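You operate a simulated robot arm through the tools that you are given. There is no shell and no other tool.

The job below is to be done with a simulated robot arm. You get a single attempt, and the scene is never put back.

## Task
Shrink the short blue cable's sleeve in the warm air box.
Fine: heat knob to the heat printed on the cable; lid shut, press START once, wait till the lamp goes out, then open the lid wide; the cable stays in the box; leave the other short cables alone.

The check looks at the end state, three seconds after you hand in, the way a careful person would. Anything else that was tipped, shoved, dropped, spilled or broken makes it a failure. A push-on lid holds only when it is set on centred and level and pressed home; a screw cap is set on level and turned clockwise until tight.

## Robot
A 7-joint arm with a two-finger parallel gripper, fixed in place. Base frame: the origin is on the floor under the middle of its stand, x ahead of it, y to its left, z up; the work surface is at about z = 0.812. Readings come in m, rad, newtons and seconds.
It reaches about 1.479 m from its shoulder. Its first joint turns from -2.897 to 2.897 rad. Payload 4.4 kg.
Tool frame: the origin (TCP) lies between the finger pads and is the grasp point; the fingertips stand 0.023 m ahead of it; z points along the fingers, y is the line along which they close. The gripper opens to 0.094 m. The fingers are 0.038 m wide and 0.01 m thick; the gripper's body (0.054 by 0.096 m) begins 0.039 m behind the TCP.
Orientation is told as [roll, pitch, yaw] about the base's x, y, z axes, in that order, counted from this pose: with the fingers straight down and closing along the base's y, the tool's x points along the base's -x, its y along +y and its z along -z.

## Interface
- The arm moves only by the tool step_arm. Its argument "increments" is a list of rows, each an object (a shift or turn left out is 0, a gripper value left out holds the last) with "xyz": the shift along the tool's x, y, z in m, a list of three; "dr": the turn, a rotation vector about the tool's x, y, z in rad, a list of three; "hand": the gripper command, from -1 (shut) to 1 (fully open), values between in proportion. In form: [{"xyz": [dx, dy, dz], "dr": [rx, ry, rz], "hand": hand}, ...]. A call has 1 to 20 rows; each row shifts and turns the commanded pose from where the row before left it, along the tool's axes as they then stand. Rows are played at 5 a second. More than 0.05 m and 0.15 rad between two rows, or a gripper value outside its range, and nothing of the call is played. Where a pose cannot be reached the arm comes as near as it can. A force on the tool above 50 N (or 10 N above the force at the start of the call, whichever is more), or a blocked arm, ends the call early, and 0.2 s more pass. The fingers move at their own pace (about 0.072 m/s each) and stop on an object; they squeeze with about 31 N. The grip force told is the motor's: it shows also when the fingers shut on nothing. Time passes only in rows, and 0.2 s behind the last, so rows that do not move let the fingers close. It gives the time, the measured TCP pose, the force on the tool (base axes), the opening and the grip force at its end, in the units of the frame above (readings bear some noise), with the torque about the TCP (base axes, N m) and any sound that the robot's microphone picked up, and new pictures: "pictures" is both (left out), scene, wrist or none.
- Cameras (640 x 400 px; columns grow to the right, rows downward): "scene" is fixed at [0.2185, -0.5019, 1.4184]; the picture's right is [0.80, -0.60, 0.00], its down [-0.28, -0.38, -0.88] and it looks along [0.53, 0.71, -0.47] (base axes); focal length 326 px, centre (320, 200). "wrist" rides on the gripper at [0.086, 0.016, -0.074] in the tool frame; the picture's right is [-0.18, 0.98, 0.00], its down [-0.58, -0.11, -0.81] and it looks along [-0.79, -0.15, 0.59] (tool axes); focal length 243 px, centre (320, 200). There is no depth. A picture from a camera that has moved, and an enlarged one, comes with that camera's place and axes in the base frame and with its lens.
- inspect(camera, box): a new picture of the part [left, top, right, bottom] of that camera's present view, enlarged. No time passes.
- job_done(): hands the job in; it is judged then, once.

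Nothing tells you positions but the pictures and the camera data. Unless the task says otherwise, let go and move clear before handing in.

The tools are called after "Call:" as name(argument=value, ...) on one line, values as JSON. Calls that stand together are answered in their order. step_arm: Moves the arm, as the interface text tells. Its arguments: {"type":"object","properties":{"increments":{"type":"array","items":{"type":"object","properties":{"xyz":{"type":"array","items":{"type":"number"}},"dr":{"type":"array","items":{"type":"number"}},"hand":{"type":"number"}}}},"pictures":{"type":"string","enum":["both","scene","wrist","none"]}},"required":["increments"]} The other tools are called the same way: inspect (camera, box) takes an enlarged picture of a part of a camera's view; job_done () hands the job in.

At the start:

```text
clock: 0.0
eef_pos: [0.6371, 0.0348, 1.1659]
orientation: [0.0, -0.001, -0.001]
force: [-0.3, -0.4, 0.7]
torque: [0.01, 0.01, -0.01]
opening: 0.0941
grasp_force: 0.1
```

scene: 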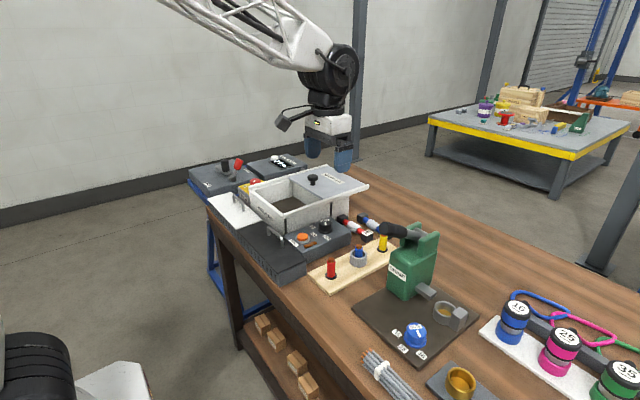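
wrist: 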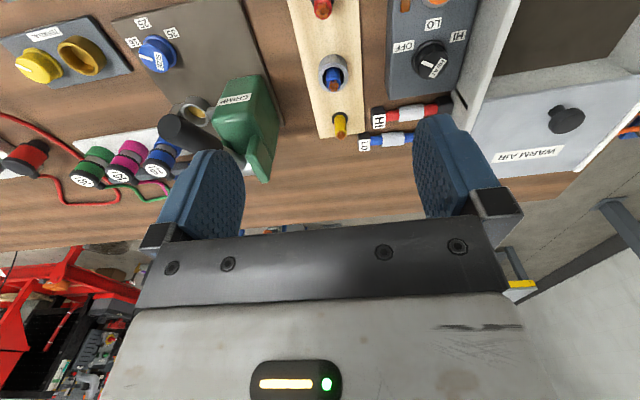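

I see a bench with a warm air box (half-open sliding lid?), a heat knob and START button, and short cables near it. I will look closer at each part first.

Call:
inspect(camera="scene", box=[180, 140, 420, 290])

Call:
inspect(camera="wrist", box=[340, 0, 640, 188])

Call:
inspect(camera="scene", box=[280, 200, 440, 300])

```text
2.67 times, centred on (300, 215) of scene
camera zoom: at [0.2185, -0.5019, 1.4184], right [0.8, -0.6, 0.0], down [-0.28, -0.38, -0.88], along [0.53, 0.71, -0.47], focal length 869 px, centre (373, 160)
```

zoom: 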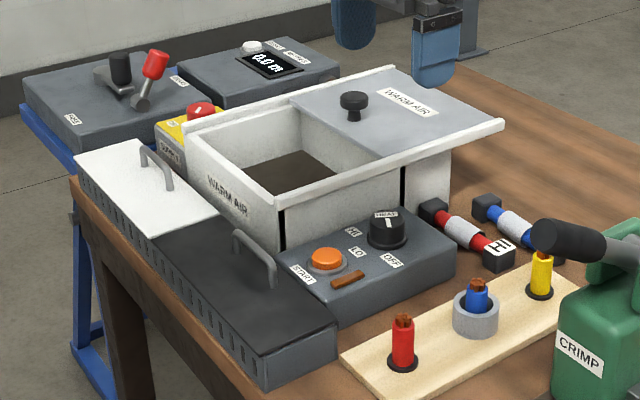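

```text
2.13 times, centred on (490, 94) of wrist
camera zoom: at [0.551, 0.0497, 1.2402], right [0.18, 0.98, 0.0], down [0.58, -0.11, 0.81], along [0.79, -0.15, -0.59], focal length 516 px, centre (-42, 426)
```

zoom: 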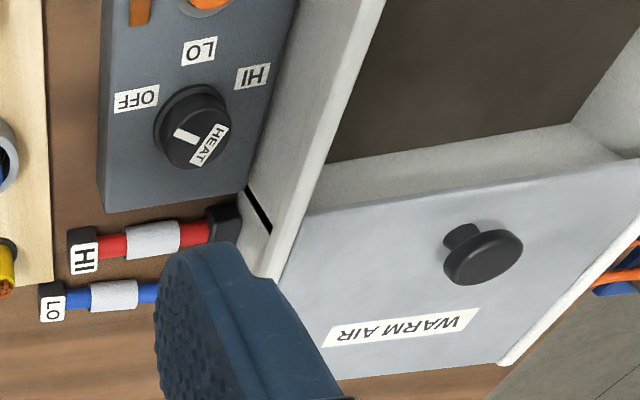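

```text
4.00 times, centred on (360, 250) of scene
camera zoom: at [0.2185, -0.5019, 1.4184], right [0.8, -0.6, 0.0], down [-0.28, -0.38, -0.88], along [0.53, 0.71, -0.47], focal length 1303 px, centre (160, 0)
```

zoom: 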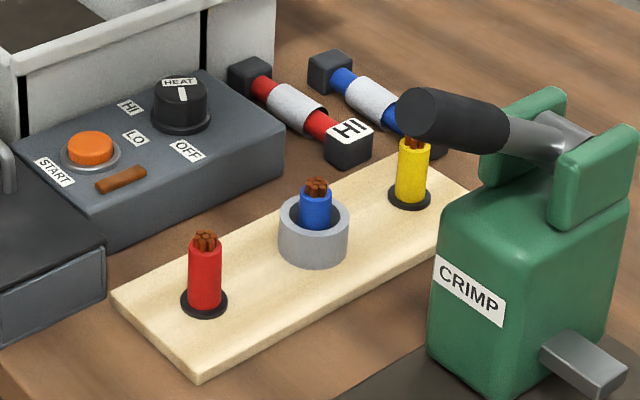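

The warm air box has a sliding lid (half open) with a knob, its panel has START, a lamp and a HEAT knob, and the blue cable carries a "LO" print. I'll zoom in more to read knob pointer, lamp and the other gear.

Call:
inspect(camera="wrist", box=[370, 0, 490, 75])

Call:
inspect(camera="scene", box=[280, 210, 360, 260])

Call:
inspect(camera="scene", box=[220, 150, 300, 200])

Call:
inspect(camera="wrist", box=[340, 80, 460, 155])

Call:
inspect(camera="scene", box=[300, 150, 400, 212])

```text
5.33 times, centred on (430, 38) of wrist
camera zoom: at [0.551, 0.0497, 1.2402], right [0.18, 0.98, 0.0], down [0.58, -0.11, 0.81], along [0.79, -0.15, -0.59], focal length 1294 px, centre (-267, 1067)
```

zoom: 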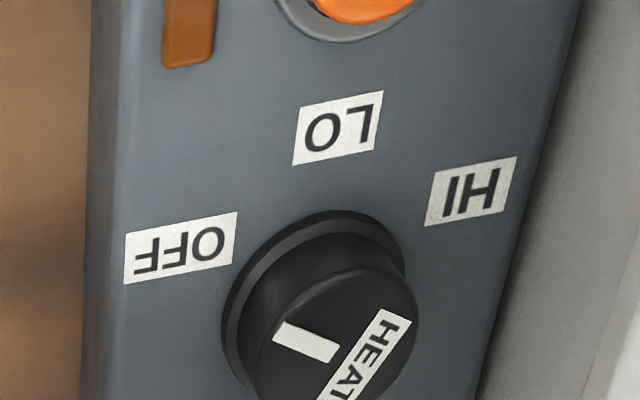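

```text
8.00 times, centred on (320, 235) of scene
camera zoom: at [0.2185, -0.5019, 1.4184], right [0.8, -0.6, 0.0], down [-0.28, -0.38, -0.88], along [0.53, 0.71, -0.47], focal length 2606 px, centre (320, -80)
```

zoom: 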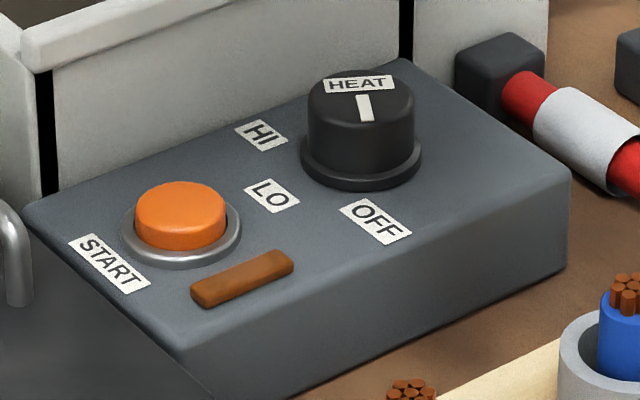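

```text
8.00 times, centred on (260, 175) of scene
camera zoom: at [0.2185, -0.5019, 1.4184], right [0.8, -0.6, 0.0], down [-0.28, -0.38, -0.88], along [0.53, 0.71, -0.47], focal length 2606 px, centre (800, 400)
```

zoom: 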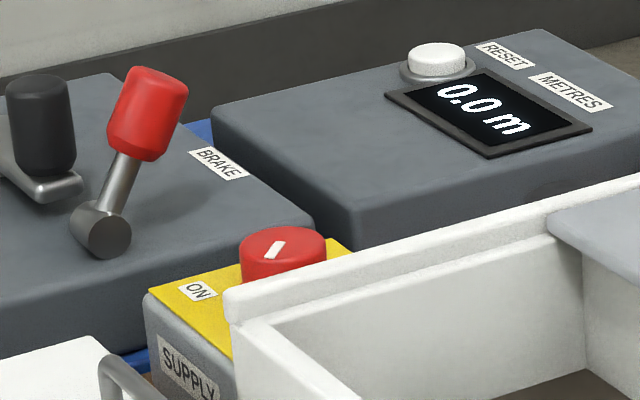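

```text
5.33 times, centred on (400, 118) of wrist
camera zoom: at [0.551, 0.0497, 1.2402], right [0.18, 0.98, 0.0], down [0.58, -0.11, 0.81], along [0.79, -0.15, -0.59], focal length 1294 px, centre (-107, 640)
```

zoom: 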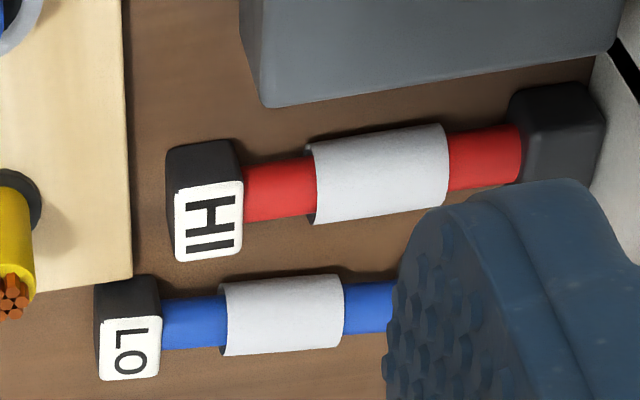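

```text
6.40 times, centred on (350, 181) of scene
camera zoom: at [0.2185, -0.5019, 1.4184], right [0.8, -0.6, 0.0], down [-0.28, -0.38, -0.88], along [0.53, 0.71, -0.47], focal length 2085 px, centre (128, 322)
```

zoom: 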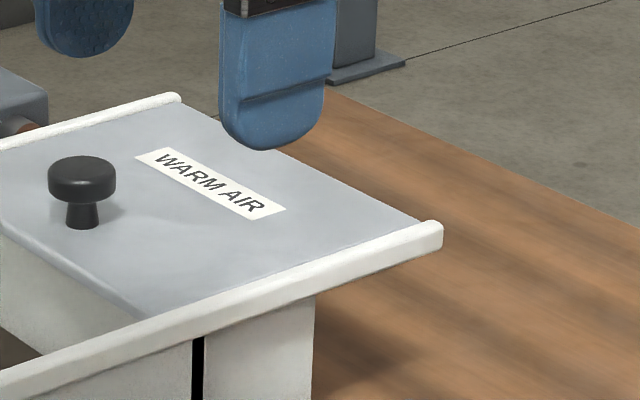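

The knob points at OFF, LO lies about 60° clockwise of it (seen from above), and the blue cable reads LO. I'll move the hand up and over to the left to look at the box, panel and supply switch with the wrist camera.

Call:
step_arm(increments=[{"xyz": [0.02, 0.042, 0]}, {"xyz": [0.02, 0.042, 0]}, {"xyz": [0.02, 0.042, 0]}, {"xyz": [0.02, 0.042, 0]}, {"xyz": [0.02, 0.042, 0]}, {"xyz": [0.02, 0.042, 0]}, {"xyz": [0.02, 0.042, 0]}, {}], pictures="both")

```text
clock: 1.8
eef_pos: [0.4957, 0.3304, 1.1652]
orientation: [0.001, 0.0, 0.001]
force: [0.4, 0.0, 0.4]
torque: [-0.02, -0.05, 0.0]
opening: 0.094
grasp_force: 0.1
camera wrist: at [0.4096, 0.3443, 1.2402], right [0.18, 0.98, 0.0], down [0.58, -0.11, 0.81], along [0.79, -0.15, -0.59], focal length 243 px, centre (320, 200)
```

scene: 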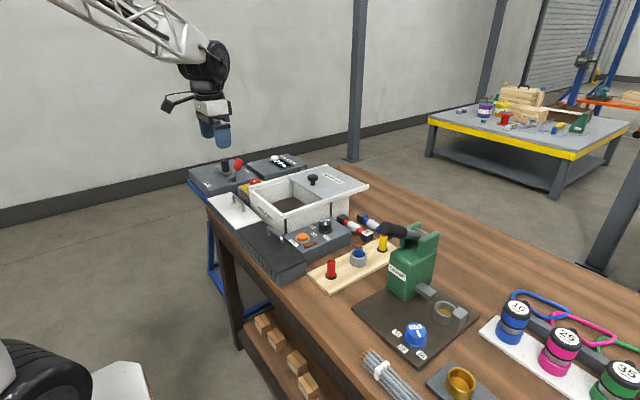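
wrist: 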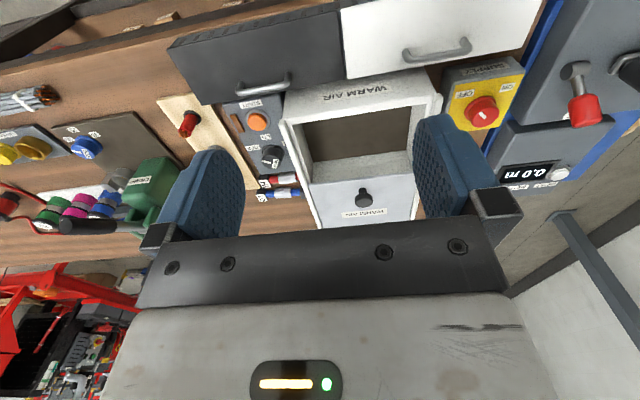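

Call:
inspect(camera="wrist", box=[410, 40, 570, 140])

Call:
inspect(camera="wrist", box=[220, 60, 460, 235])

Call:
inspect(camera="wrist", box=[200, 90, 320, 210])

```text
4.00 times, centred on (490, 90) of wrist
camera zoom: at [0.4096, 0.3443, 1.2402], right [0.18, 0.98, 0.0], down [0.58, -0.11, 0.81], along [0.79, -0.15, -0.59], focal length 970 px, centre (-360, 640)
```

zoom: 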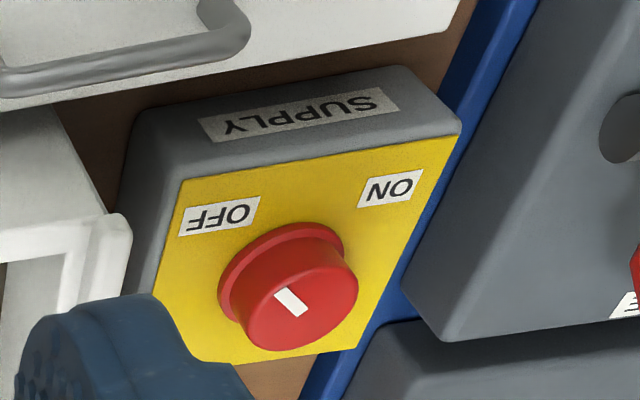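

```text
2.29 times, centred on (340, 148) of wrist
camera zoom: at [0.4096, 0.3443, 1.2402], right [0.18, 0.98, 0.0], down [0.58, -0.11, 0.81], along [0.79, -0.15, -0.59], focal length 555 px, centre (274, 320)
```

zoom: 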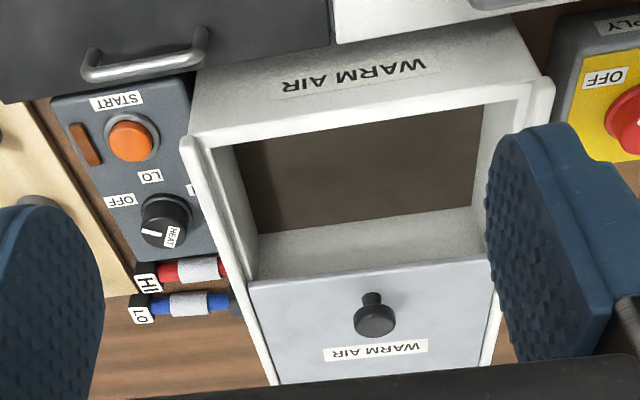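

```text
3.33 times, centred on (260, 150) of wrist
camera zoom: at [0.4096, 0.3443, 1.2402], right [0.18, 0.98, 0.0], down [0.58, -0.11, 0.81], along [0.79, -0.15, -0.59], focal length 809 px, centre (520, 367)
```

zoom: 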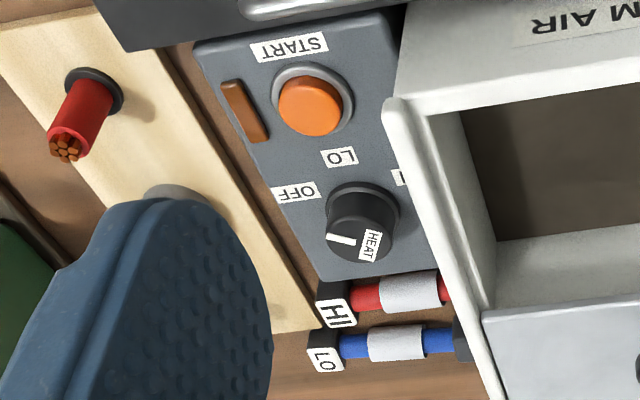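

The SUPPLY switch (red, beside the box) seems to point to OFF; I need to know what it belongs to before deciding anything. I'll look closer at the surroundings.

Call:
inspect(camera="wrist", box=[0, 80, 200, 240])

Call:
inspect(camera="scene", box=[180, 145, 340, 245])

Call:
inspect(camera="scene", box=[340, 200, 640, 400])

Call:
inspect(camera="wrist", box=[440, 0, 640, 240])

```text
2.50 times, centred on (100, 160) of wrist
camera zoom: at [0.4096, 0.3443, 1.2402], right [0.18, 0.98, 0.0], down [0.58, -0.11, 0.81], along [0.79, -0.15, -0.59], focal length 606 px, centre (870, 300)
```

zoom: 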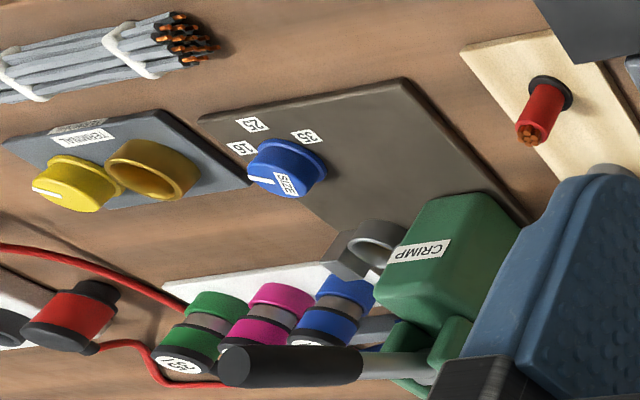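

```text
4.00 times, centred on (260, 195) of scene
camera zoom: at [0.2185, -0.5019, 1.4184], right [0.8, -0.6, 0.0], down [-0.28, -0.38, -0.88], along [0.53, 0.71, -0.47], focal length 1303 px, centre (560, 220)
```

zoom: 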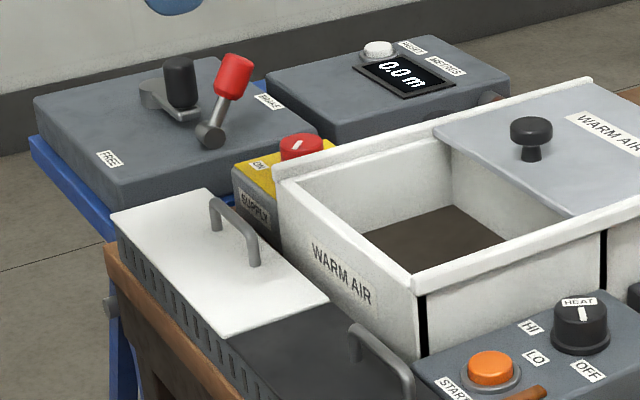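

```text
2.00 times, centred on (490, 300) of scene
camera zoom: at [0.2185, -0.5019, 1.4184], right [0.8, -0.6, 0.0], down [-0.28, -0.38, -0.88], along [0.53, 0.71, -0.47], focal length 651 px, centre (-20, 0)
```

zoom: 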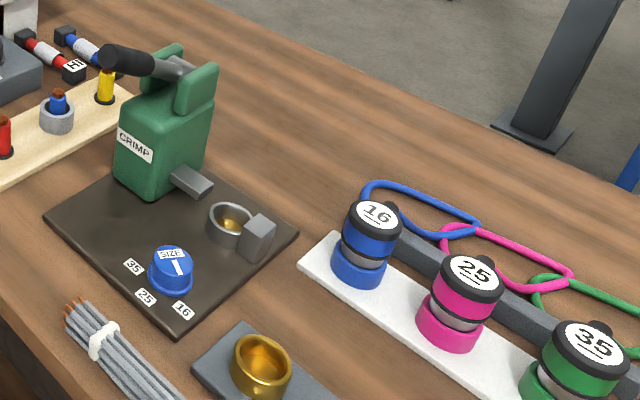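

```text
1.67 times, centred on (540, 120) of wrist
camera zoom: at [0.4096, 0.3443, 1.2402], right [0.18, 0.98, 0.0], down [0.58, -0.11, 0.81], along [0.79, -0.15, -0.59], focal length 404 px, centre (-47, 333)
```

zoom: 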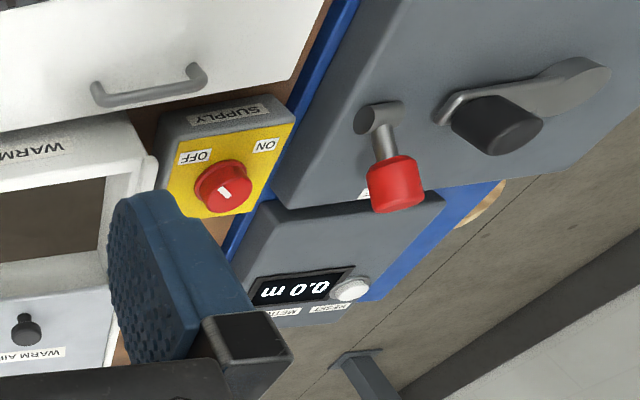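

Overall the SUPPLY switch reads OFF and isn't mentioned in the job, so I leave it alone for now. The HEAT knob is at about (0.748, 0.183, top 0.875); I'll hover above it and refine with the wrist camera.

Call:
step_arm(increments=[{"xyz": [-0.036, -0.021, 0.0257], "hand": 0.5}, {"xyz": [-0.036, -0.021, 0.0257]}, {"xyz": [-0.036, -0.021, 0.0257]}, {"xyz": [-0.036, -0.021, 0.0257]}, {"xyz": [-0.036, -0.021, 0.0257]}, {"xyz": [-0.036, -0.021, 0.0257]}, {"xyz": [-0.036, -0.021, 0.0257]}, {}], pictures="both")

```text
clock: 3.6
eef_pos: [0.7488, 0.1801, 0.9847]
orientation: [0.0, -0.001, -0.001]
force: [0.1, 1.4, 0.5]
torque: [-0.02, 0.01, 0.0]
opening: 0.0707
grasp_force: 0.1
camera wrist: at [0.6633, 0.1961, 1.0593], right [0.18, 0.98, 0.0], down [0.58, -0.11, 0.81], along [0.79, -0.15, -0.59], focal length 243 px, centre (320, 200)
```

scene: 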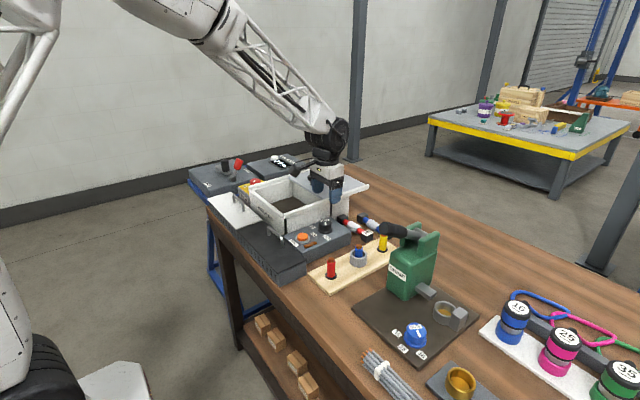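
wrist: 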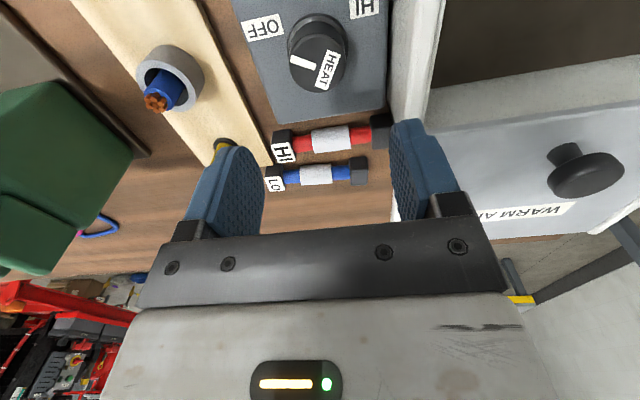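

The knob is nearly below the TCP; I'll zoom in to measure the offset.

Call:
inspect(camera="wrist", box=[240, 0, 400, 100])

Call:
inspect(camera="scene", box=[280, 150, 400, 250])

```text
4.00 times, centred on (320, 50) of wrist
camera zoom: at [0.6633, 0.1961, 1.0593], right [0.18, 0.98, 0.0], down [0.58, -0.11, 0.81], along [0.79, -0.15, -0.59], focal length 970 px, centre (320, 800)
```

zoom: 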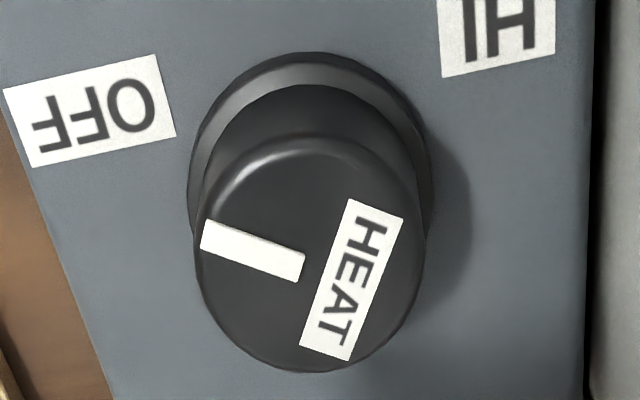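

```text
4.00 times, centred on (340, 200) of scene
camera zoom: at [0.2185, -0.5019, 1.4184], right [0.8, -0.6, 0.0], down [-0.28, -0.38, -0.88], along [0.53, 0.71, -0.47], focal length 1303 px, centre (240, 200)
```

zoom: 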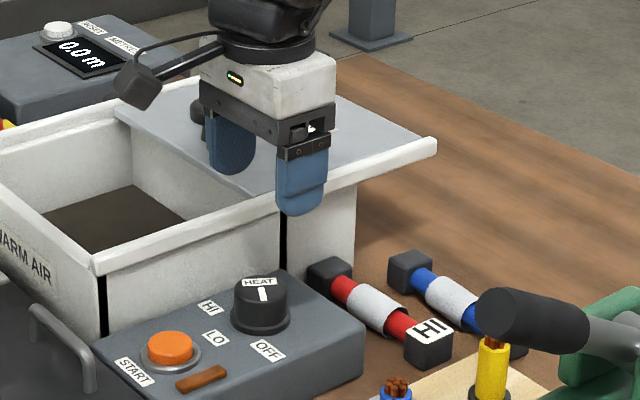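

The knob axis comes out at about (0.744, 0.179), top near 0.876, pointing to OFF. I'll shift slightly and lower straight down around it.

Call:
step_arm(increments=[{"xyz": [0.0045, -0.001, 0.03]}, {"xyz": [0, 0, 0.03]}, {"xyz": [0, 0, 0.025]}, {"xyz": [0, 0, 0.015]}, {}], pictures="both")

```text
clock: 4.8
eef_pos: [0.7453, 0.1808, 0.8861]
orientation: [0.001, 0.0, 0.001]
force: [-0.8, -0.6, 0.5]
torque: [0.02, 0.03, 0.0]
opening: 0.0706
grasp_force: 0.1
camera wrist: at [0.6588, 0.1951, 0.9599], right [0.18, 0.98, 0.0], down [0.58, -0.11, 0.81], along [0.79, -0.15, -0.59], focal length 243 px, centre (320, 200)
```

scene: 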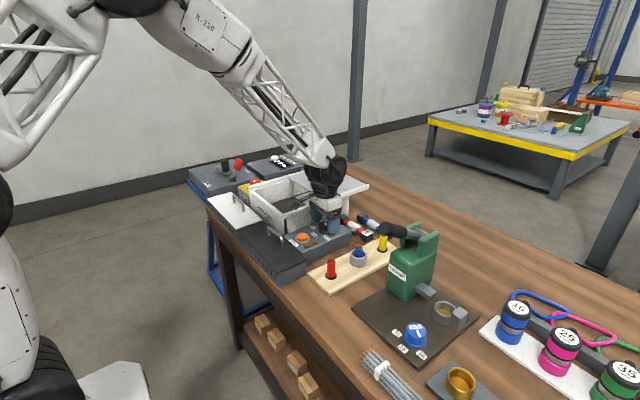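
wrist: 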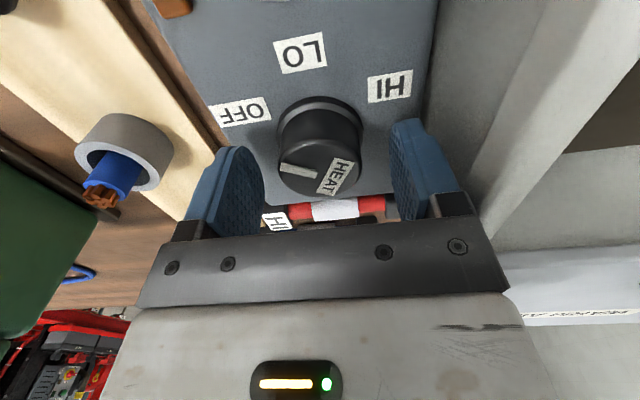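

Call:
inspect(camera="wrist", box=[200, 70, 460, 240])

Call:
inspect(camera="scene", box=[280, 180, 400, 260])

```text
2.35 times, centred on (330, 155) of wrist
camera zoom: at [0.6588, 0.1951, 0.9599], right [0.18, 0.98, 0.0], down [0.58, -0.11, 0.81], along [0.79, -0.15, -0.59], focal length 571 px, centre (296, 306)
```

zoom: 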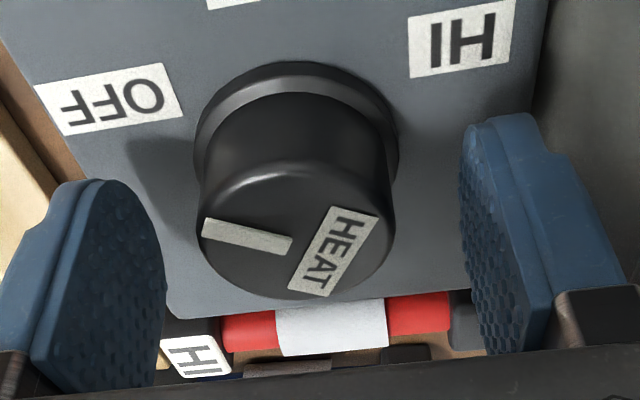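

```text
5.00 times, centred on (340, 220) of scene
camera zoom: at [0.2185, -0.5019, 1.4184], right [0.8, -0.6, 0.0], down [-0.28, -0.38, -0.88], along [0.53, 0.71, -0.47], focal length 1629 px, centre (220, 100)
```

zoom: 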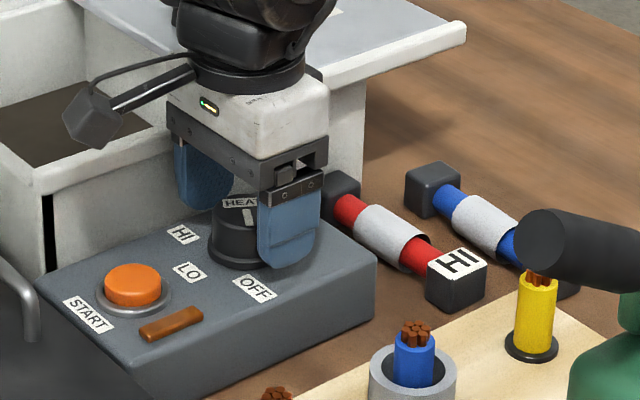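

The knob sits centred between the fingers (axis ≈ 0.746, 0.179). I'll go 8 mm lower and close on it.

Call:
step_arm(increments=[{"xyz": [0, -0.001, 0.008]}, {"hand": -1}, {"hand": -1}, {"hand": -1}, {"hand": -1}], pictures="wrist")

```text
clock: 6.0
eef_pos: [0.7457, 0.1796, 0.8783]
orientation: [0.0, 0.001, -0.001]
force: [1.4, 31.2, -5.5]
torque: [0.9, -0.08, -0.06]
opening: 0.0474
grasp_force: 45.3
camera wrist: at [0.6589, 0.1948, 0.9524], right [0.18, 0.98, 0.0], down [0.58, -0.11, 0.81], along [0.79, -0.15, -0.59], focal length 243 px, centre (320, 200)
```

wrist: 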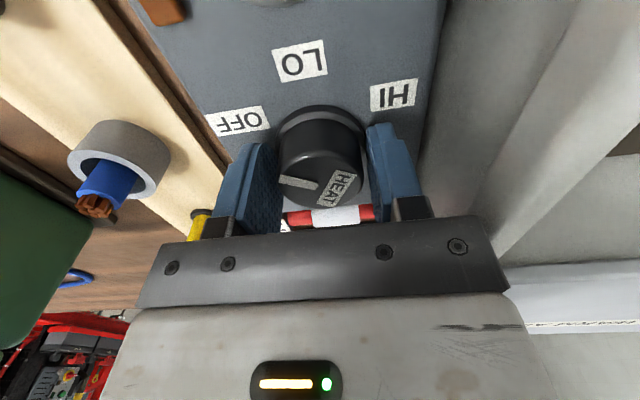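

The +y finger touched first, so the knob sits about 3 mm further to +y. I'll shift over to centre and let the fingers finish closing.

Call:
step_arm(increments=[{"xyz": [0, 0.0015, 0], "hand": -1}, {"xyz": [0, 0.0015, 0], "hand": -1}, {"hand": -1}, {"hand": -1}], pictures="wrist")

```text
clock: 7.1
eef_pos: [0.7448, 0.1794, 0.8775]
orientation: [-0.001, 0.0, -0.003]
force: [1.8, -10.4, 1.4]
torque: [-0.68, -0.12, -0.06]
opening: 0.0473
grasp_force: 44.9
stopped in row 4: the force on the tool passed its limit at 52 N (the readings are from after the stop); the commanded pose is now the measured one
camera wrist: at [0.6591, 0.1952, 0.9525], right [0.18, 0.98, 0.0], down [0.58, -0.11, 0.81], along [0.79, -0.15, -0.59], focal length 243 px, centre (320, 200)
```

wrist: 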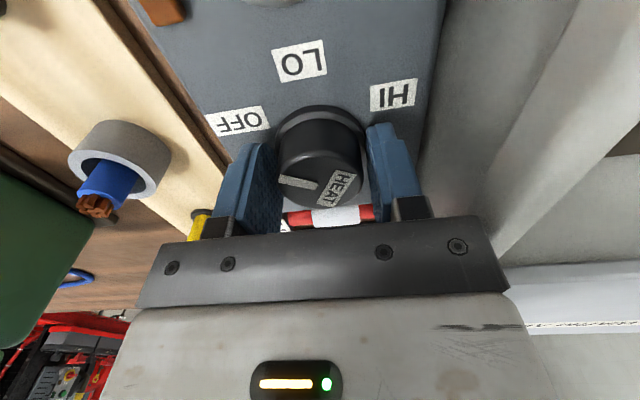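

The knob is held firmly (diameter ≈ 47 mm). Now I turn the tool clockwise (seen from above) toward LO, in small turns, starting with half.

Call:
step_arm(increments=[{"dr": [0, 0, 0.1], "hand": -1}, {"dr": [0, 0, 0.1]}, {"dr": [0, 0, 0.1]}, {"dr": [0, 0, 0.1]}, {"dr": [0, 0, 0.1]}], pictures="both")

```text
clock: 8.3
eef_pos: [0.7434, 0.18, 0.8782]
orientation: [-0.002, 0.0, -0.486]
force: [-9.5, -6.1, 2.9]
torque: [5.65, -2.46, 2.46]
opening: 0.048
grasp_force: 44.9
stopped in row 5: the force on the tool passed its limit at 54 N (the readings are from after the stop); the commanded pose is now the measured one
camera wrist: at [0.6756, 0.2337, 0.9525], right [0.62, 0.78, 0.0], down [0.46, -0.37, 0.81], along [0.63, -0.5, -0.59], focal length 243 px, centre (320, 200)
```

scene: 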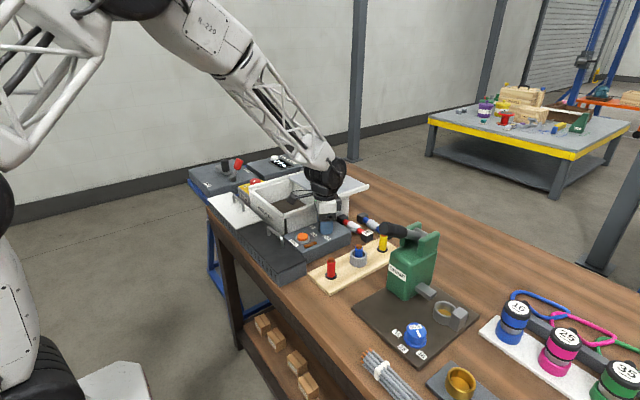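
wrist: 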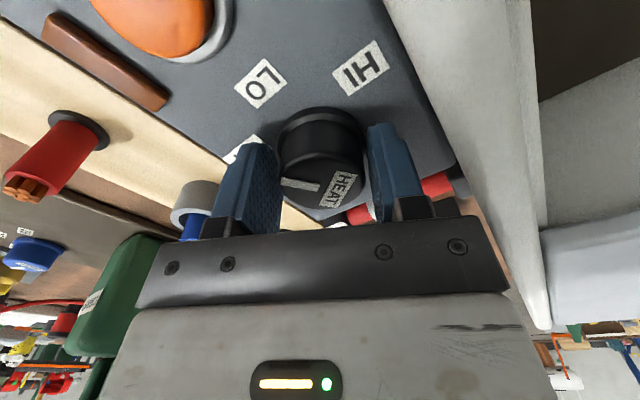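

The knob follows the hand (turned ~28° so far). I'll continue in short calls so side loads relax.

Call:
step_arm(increments=[{"dr": [0, 0, 0.08]}, {"dr": [0, 0, 0.08]}, {"dr": [0, 0, 0.08]}], pictures="wrist")

```text
clock: 9.1
eef_pos: [0.7452, 0.1818, 0.8784]
orientation: [-0.002, -0.001, -0.73]
force: [12.4, 9.4, 0.1]
torque: [-0.01, 0.11, -0.01]
opening: 0.047
grasp_force: 44.5
camera wrist: at [0.6915, 0.2491, 0.9525], right [0.79, 0.61, 0.0], down [0.36, -0.47, 0.81], along [0.49, -0.64, -0.59], focal length 243 px, centre (320, 200)
```

wrist: 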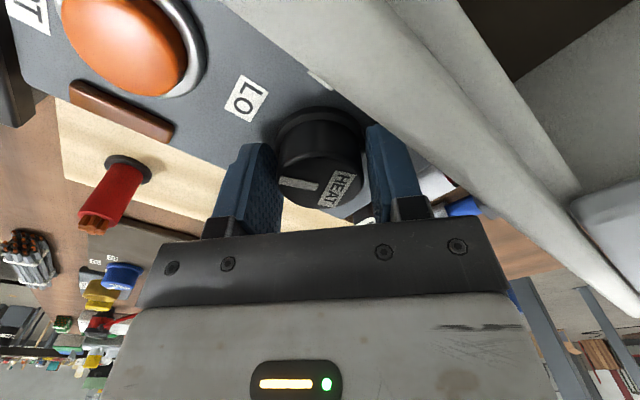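

Turned about 42°; another 18° should put the pointer on LO.

Call:
step_arm(increments=[{"dr": [0, 0, 0.08]}, {"dr": [0, 0, 0.08]}, {"dr": [0, 0, 0.08]}, {"dr": [0, 0, 0.078]}], pictures="wrist")

```text
clock: 10.1
eef_pos: [0.7448, 0.1806, 0.8778]
orientation: [-0.003, -0.003, -1.038]
force: [13.1, 9.5, -11.4]
torque: [0.33, -0.47, 0.0]
opening: 0.0468
grasp_force: 44.9
stopped in row 4: the force on the tool passed its limit at 52 N (the readings are from after the stop); the commanded pose is now the measured one
camera wrist: at [0.7153, 0.2623, 0.9524], right [0.94, 0.34, 0.0], down [0.2, -0.56, 0.81], along [0.27, -0.76, -0.59], focal length 243 px, centre (320, 200)
```

wrist: 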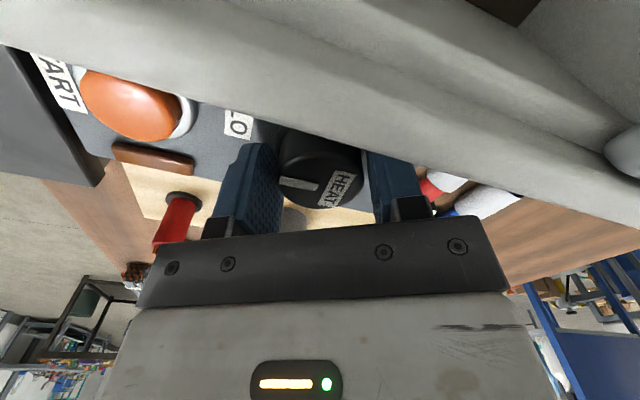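

The turn totals about 59.5°. I'll release, rise and check the pointer against LO.

Call:
step_arm(increments=[{"hand": 0.5}, {"hand": 0.5}, {"xyz": [0, 0, -0.03]}, {"xyz": [0, 0, -0.04]}, {"xyz": [0, 0, -0.04]}, {}], pictures="both")

```text
clock: 11.5
eef_pos: [0.7439, 0.1796, 0.9891]
orientation: [-0.001, -0.002, -1.04]
force: [-0.7, -1.0, 0.7]
torque: [0.0, 0.01, -0.02]
opening: 0.0706
grasp_force: 0.0
camera wrist: at [0.7149, 0.2619, 1.0624], right [0.94, 0.34, 0.0], down [0.2, -0.56, 0.81], along [0.27, -0.76, -0.59], focal length 243 px, centre (320, 200)
```

scene: 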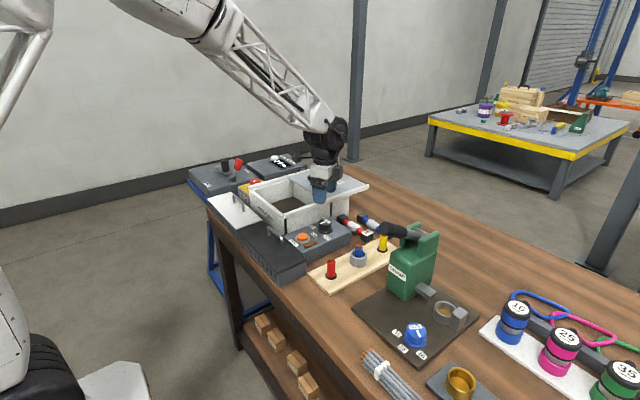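
wrist: 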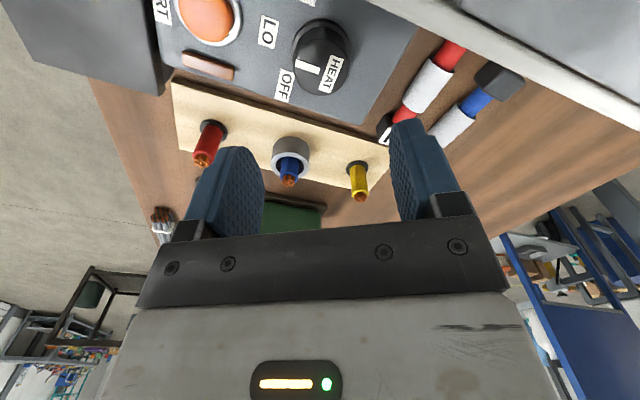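

Call:
inspect(camera="wrist", box=[200, 0, 400, 120])

Call:
inspect(camera="scene", box=[280, 210, 360, 260])

```text
3.20 times, centred on (300, 60) of wrist
camera zoom: at [0.7149, 0.2619, 1.0624], right [0.94, 0.34, 0.0], down [0.2, -0.56, 0.81], along [0.27, -0.76, -0.59], focal length 776 px, centre (384, 648)
```

zoom: 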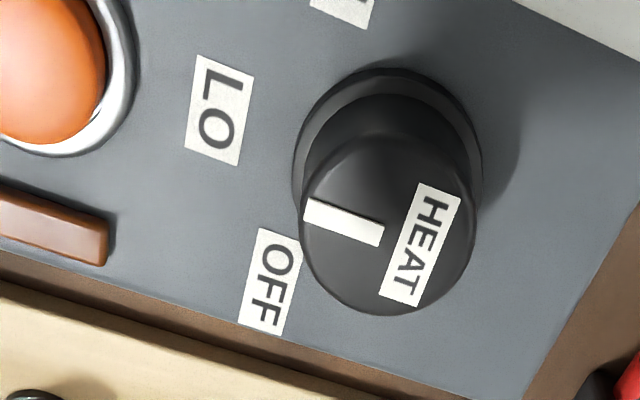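

```text
8.00 times, centred on (320, 235) of scene
camera zoom: at [0.2185, -0.5019, 1.4184], right [0.8, -0.6, 0.0], down [-0.28, -0.38, -0.88], along [0.53, 0.71, -0.47], focal length 2606 px, centre (320, -80)
```

zoom: 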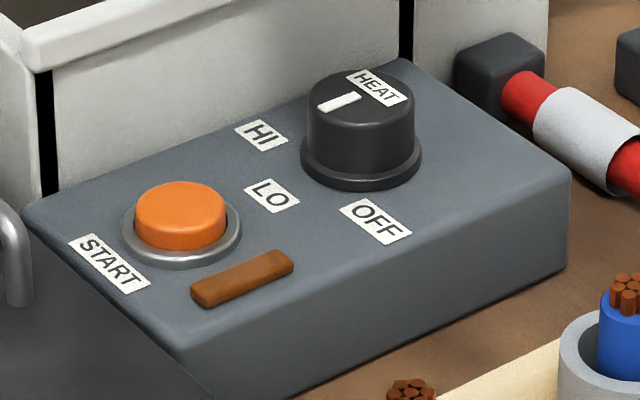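

The HEAT pointer now reads LO (toward -x, within a couple of degrees). Next the blue cable at about (0.918, 0.135), lying along y: I'll turn the hand so the fingers close along x, with the camera on the free (-y) side.

Call:
step_arm(increments=[{"dr": [0, 0, -0.145]}, {"dr": [0, 0, -0.145]}, {"dr": [0, 0, -0.145]}, {"dr": [0, 0, -0.145]}, {"dr": [0, 0, -0.145]}, {"dr": [0, 0, -0.145]}, {"dr": [0, 0, -0.145]}, {"dr": [0, 0, -0.145]}, {"dr": [0, 0, -0.145]}, {"dr": [0, 0, -0.145]}, {"dr": [0, 0, -0.145]}, {"dr": [0, 0, -0.145]}, {"dr": [0, 0, -0.145]}, {"dr": [0, 0, -0.145]}, {"dr": [0, 0, -0.145]}, {"dr": [0, 0, -0.145]}, {"dr": [0, 0, -0.145]}, {"dr": [0, 0, -0.145]}, {}], pictures="wrist")

```text
clock: 15.5
eef_pos: [0.7452, 0.1808, 0.9881]
orientation: [0.001, 0.001, 1.575]
force: [0.4, 0.3, -0.6]
torque: [0.0, -0.04, -0.03]
opening: 0.0704
grasp_force: 0.1
camera wrist: at [0.729, 0.093, 1.063], right [-0.98, 0.18, 0.0], down [0.11, 0.58, 0.81], along [0.15, 0.79, -0.59], focal length 243 px, centre (320, 200)
```

wrist: 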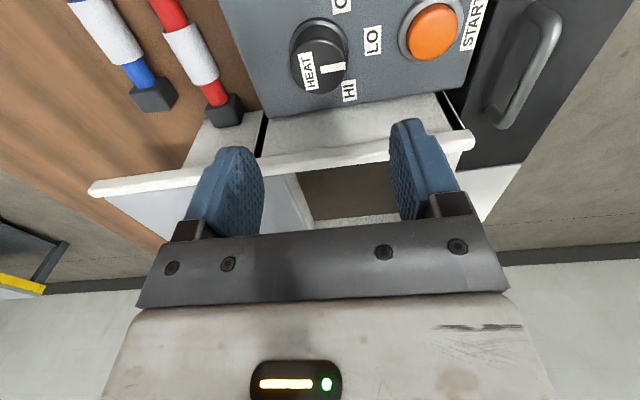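

The pointer clearly aims at LO. Now moving above the blue cable.

Call:
step_arm(increments=[{"xyz": [0.0115, -0.0432, 0]}, {"xyz": [0.0115, -0.0432, 0]}, {"xyz": [0.0115, -0.0432, 0]}, {"xyz": [0.0115, -0.0432, 0]}, {}], pictures="both")

Call:
inspect(camera="wrist", box=[200, 0, 440, 150])

Call:
inspect(camera="scene", box=[300, 150, 420, 250])

```text
clock: 16.7
eef_pos: [0.9179, 0.1354, 0.989]
orientation: [0.001, 0.004, 1.573]
force: [-0.7, -0.5, -0.1]
torque: [0.0, -0.04, -0.03]
opening: 0.0704
grasp_force: 0.0
camera wrist: at [0.902, 0.0472, 1.0633], right [-0.98, 0.18, 0.0], down [0.11, 0.58, 0.81], along [0.15, 0.79, -0.59], focal length 243 px, centre (320, 200)
```

scene: 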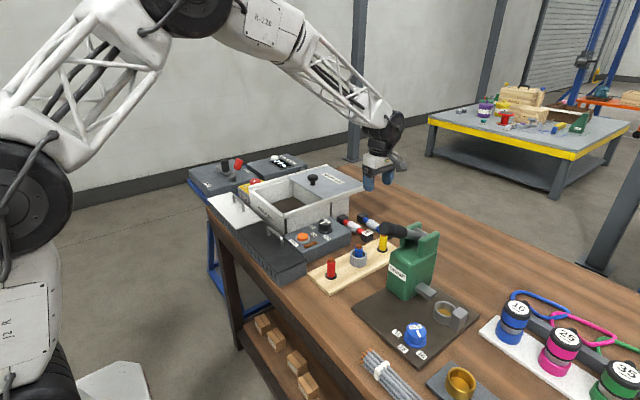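
wrist: 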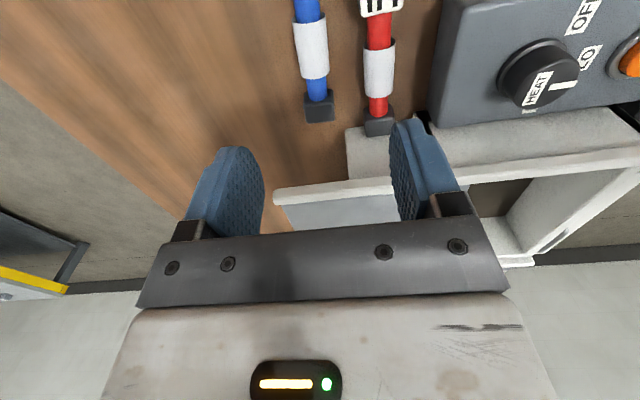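

```text
2.67 times, centred on (320, 75) of wrist
camera zoom: at [0.902, 0.0472, 1.0633], right [-0.98, 0.18, 0.0], down [0.11, 0.58, 0.81], along [0.15, 0.79, -0.59], focal length 647 px, centre (320, 533)
```

zoom: 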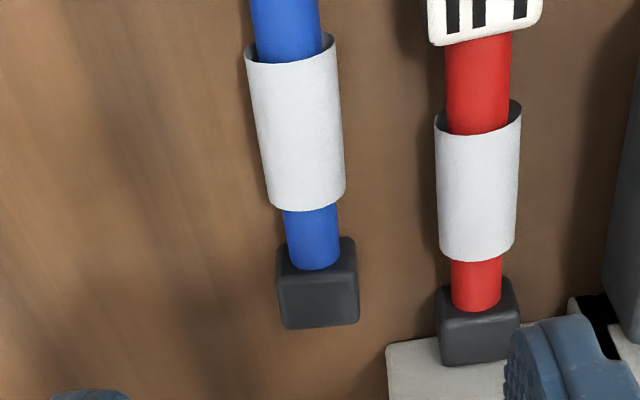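

```text
4.00 times, centred on (360, 200) of scene
camera zoom: at [0.2185, -0.5019, 1.4184], right [0.8, -0.6, 0.0], down [-0.28, -0.38, -0.88], along [0.53, 0.71, -0.47], focal length 1303 px, centre (160, 200)
```

zoom: 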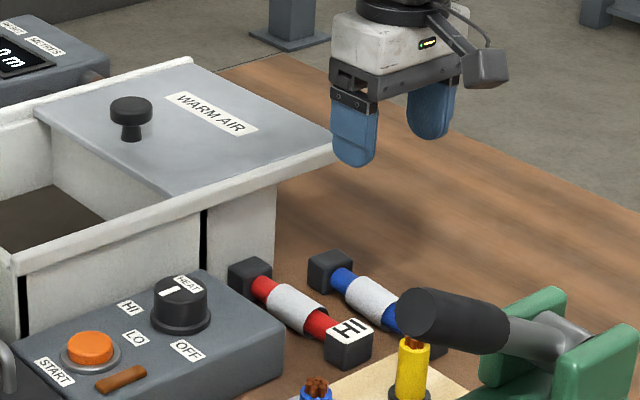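

The blue cable's sleeve centre is at about (0.9265, 0.137), axis a few degrees off the y-axis; red cable runs 59 mm beside it. I'll align, narrow the opening to 50 mm and come down part way to re-check.

Call:
step_arm(increments=[{"xyz": [-0.002, -0.0086, 0.0], "dr": [0, 0, 0.06], "hand": 0.06}, {"xyz": [0, 0, 0.03]}, {"xyz": [0, 0, 0.03]}, {"xyz": [0, 0, 0.02]}, {}], pictures="both")

Call:
inspect(camera="wrist", box=[200, 0, 440, 200])

Call:
inspect(camera="scene", box=[320, 170, 420, 250])

```text
clock: 17.9
eef_pos: [0.9265, 0.1377, 0.9081]
orientation: [0.0, 0.002, 1.512]
force: [0.2, -0.5, 0.4]
torque: [-0.05, 0.03, 0.01]
opening: 0.05
grasp_force: 0.1
camera wrist: at [0.9052, 0.0502, 0.9827], right [-0.97, 0.24, 0.0], down [0.14, 0.58, 0.81], along [0.19, 0.78, -0.59], focal length 243 px, centre (320, 200)
```

scene: 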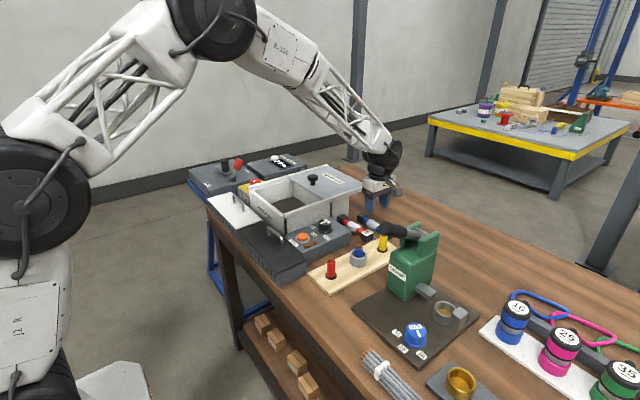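
wrist: 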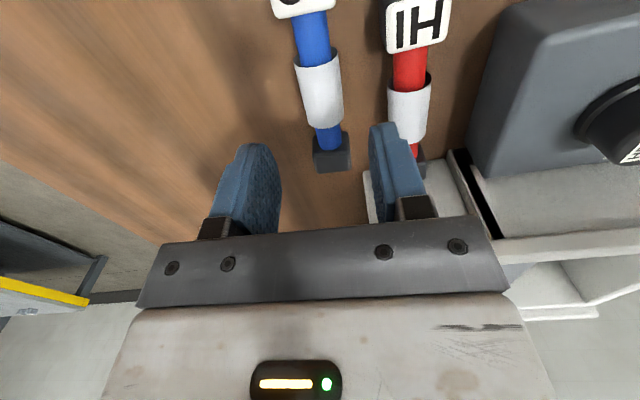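

```text
2.00 times, centred on (320, 100) of wrist
camera zoom: at [0.9052, 0.0502, 0.9827], right [-0.97, 0.24, 0.0], down [0.14, 0.58, 0.81], along [0.19, 0.78, -0.59], focal length 485 px, centre (320, 400)
```

zoom: 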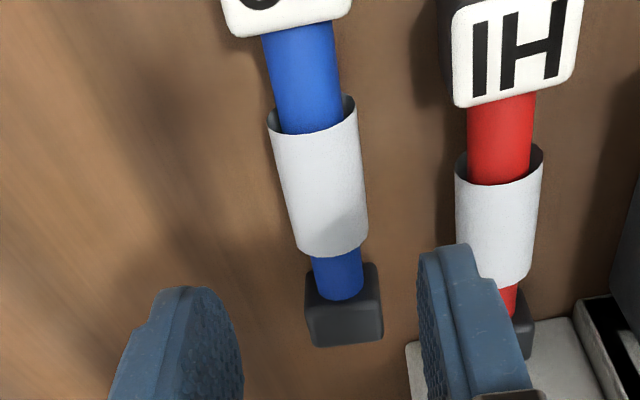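

```text
5.00 times, centred on (370, 210) of scene
camera zoom: at [0.2185, -0.5019, 1.4184], right [0.8, -0.6, 0.0], down [-0.28, -0.38, -0.88], along [0.53, 0.71, -0.47], focal length 1629 px, centre (70, 150)
```

zoom: 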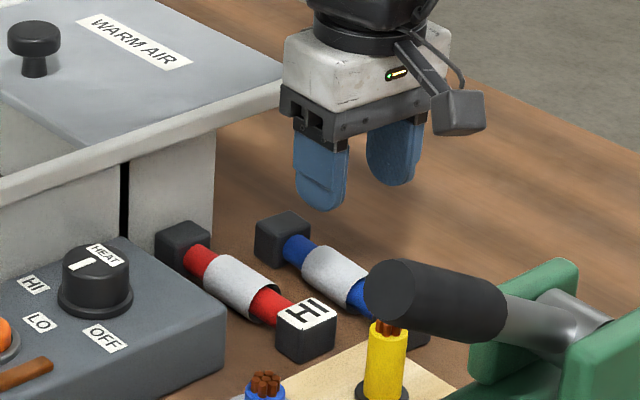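

The sleeve lies centred under the fingers at (0.926, 0.137) and the red cable has ~9 mm clearance from the finger. Lowering to the table and closing.

Call:
step_arm(increments=[{"xyz": [0, 0, 0.03], "dr": [0, 0, 0.025]}, {"xyz": [0, 0, 0.025]}, {"xyz": [0, 0, 0.012]}, {}], pictures="both")

Call:
inspect(camera="wrist", box=[200, 0, 440, 240])

Call:
inspect(camera="scene", box=[320, 170, 420, 250])

```text
clock: 18.9
eef_pos: [0.9253, 0.1364, 0.8409]
orientation: [-0.001, 0.001, 1.487]
force: [-0.1, 0.5, 0.1]
torque: [0.04, 0.04, -0.04]
opening: 0.0503
grasp_force: 0.0
camera wrist: at [0.9033, 0.0506, 0.9156], right [-0.96, 0.27, 0.0], down [0.16, 0.57, 0.81], along [0.21, 0.78, -0.59], focal length 243 px, centre (320, 200)
```

scene: 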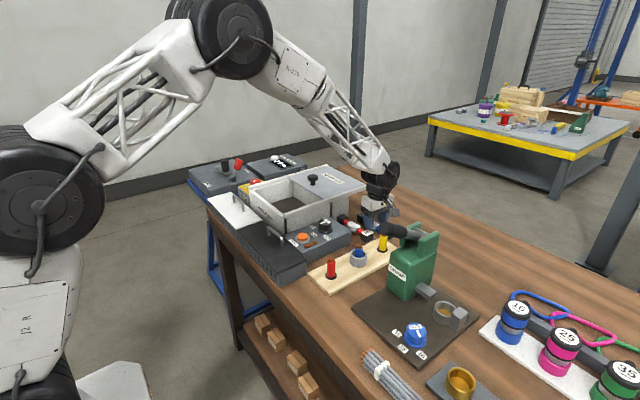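
wrist: 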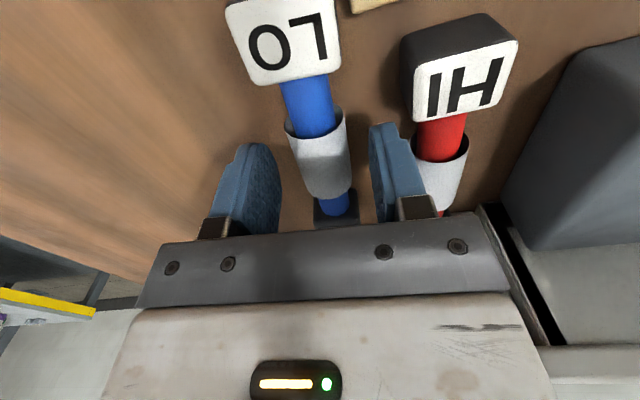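

```text
1.67 times, centred on (320, 120) of wrist
camera zoom: at [0.9033, 0.0506, 0.9156], right [-0.96, 0.27, 0.0], down [0.16, 0.57, 0.81], along [0.21, 0.78, -0.59], focal length 404 px, centre (320, 333)
```

zoom: 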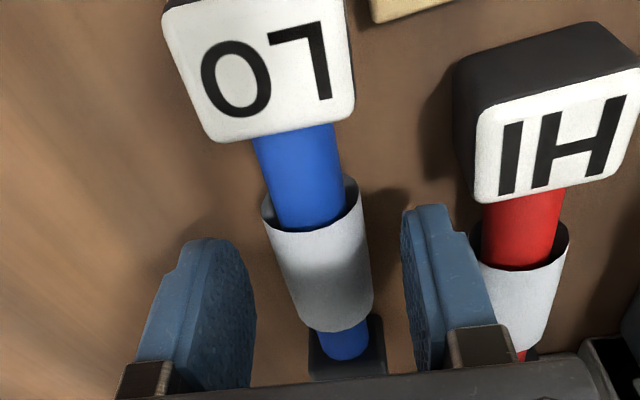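

```text
5.00 times, centred on (370, 210) of scene
camera zoom: at [0.2185, -0.5019, 1.4184], right [0.8, -0.6, 0.0], down [-0.28, -0.38, -0.88], along [0.53, 0.71, -0.47], focal length 1629 px, centre (70, 150)
```

zoom: 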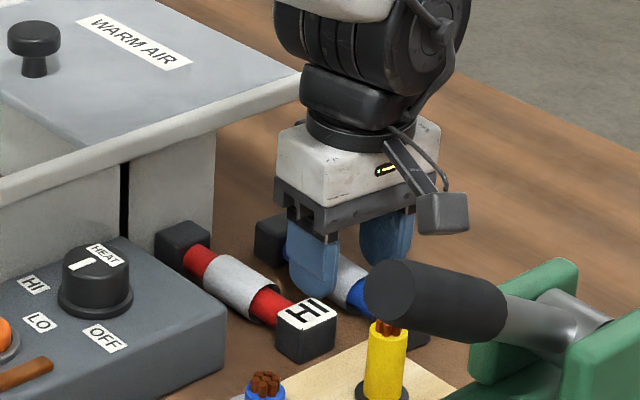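

The blue sleeve is centred between the fingers and red is clear. Closing now.

Call:
step_arm(increments=[{"hand": -0.3}, {"hand": -1}, {"hand": -1}, {"hand": -1}], pictures="wrist")

```text
clock: 19.9
eef_pos: [0.9255, 0.1364, 0.8411]
orientation: [0.003, 0.001, 1.488]
force: [-0.1, 0.0, -0.3]
torque: [-0.01, 0.0, -0.05]
opening: 0.0295
grasp_force: 31.4
camera wrist: at [0.9034, 0.0506, 0.9157], right [-0.96, 0.27, 0.0], down [0.16, 0.57, 0.81], along [0.21, 0.78, -0.59], focal length 243 px, centre (320, 200)
```

wrist: 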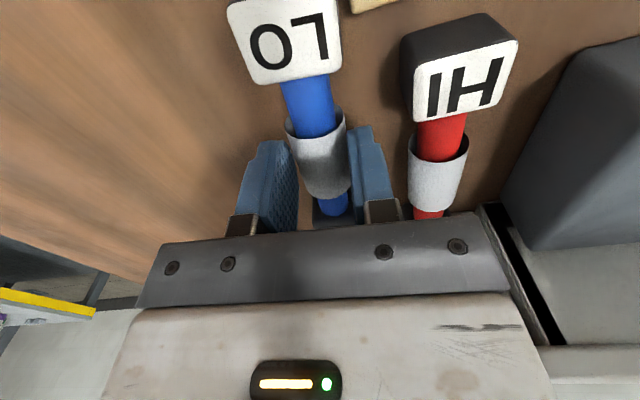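

The sleeve is gripped at 29.5 mm. Lifting straight up.

Call:
step_arm(increments=[{"xyz": [0, 0, -0.015], "hand": -1}, {"xyz": [0, 0, -0.03]}, {"xyz": [0, 0, -0.04]}, {"xyz": [0, 0, -0.04]}, {"xyz": [0, 0, -0.035]}, {}], pictures="both")

```text
clock: 21.3
eef_pos: [0.9266, 0.1375, 1.0024]
orientation: [-0.001, 0.001, 1.486]
force: [-0.4, 0.1, -1.0]
torque: [-0.02, 0.01, -0.02]
opening: 0.029
grasp_force: 31.1
camera wrist: at [0.9028, 0.0511, 1.0767], right [-0.96, 0.27, 0.0], down [0.16, 0.57, 0.81], along [0.21, 0.78, -0.59], focal length 243 px, centre (320, 200)
```

scene: 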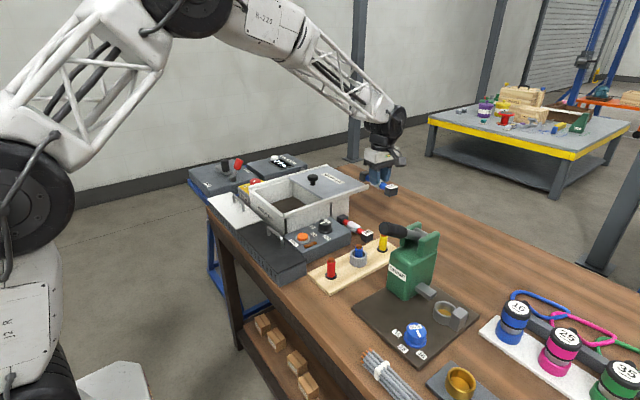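
wrist: 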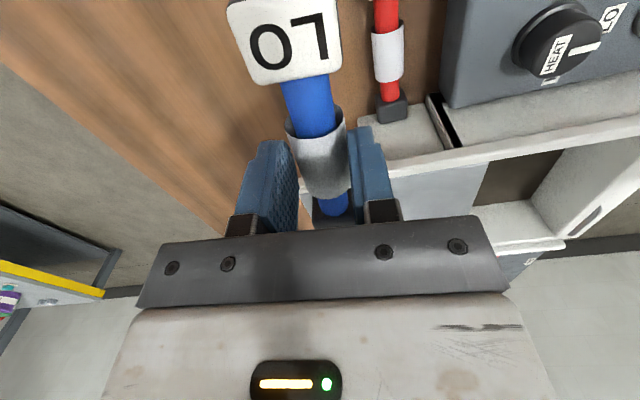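

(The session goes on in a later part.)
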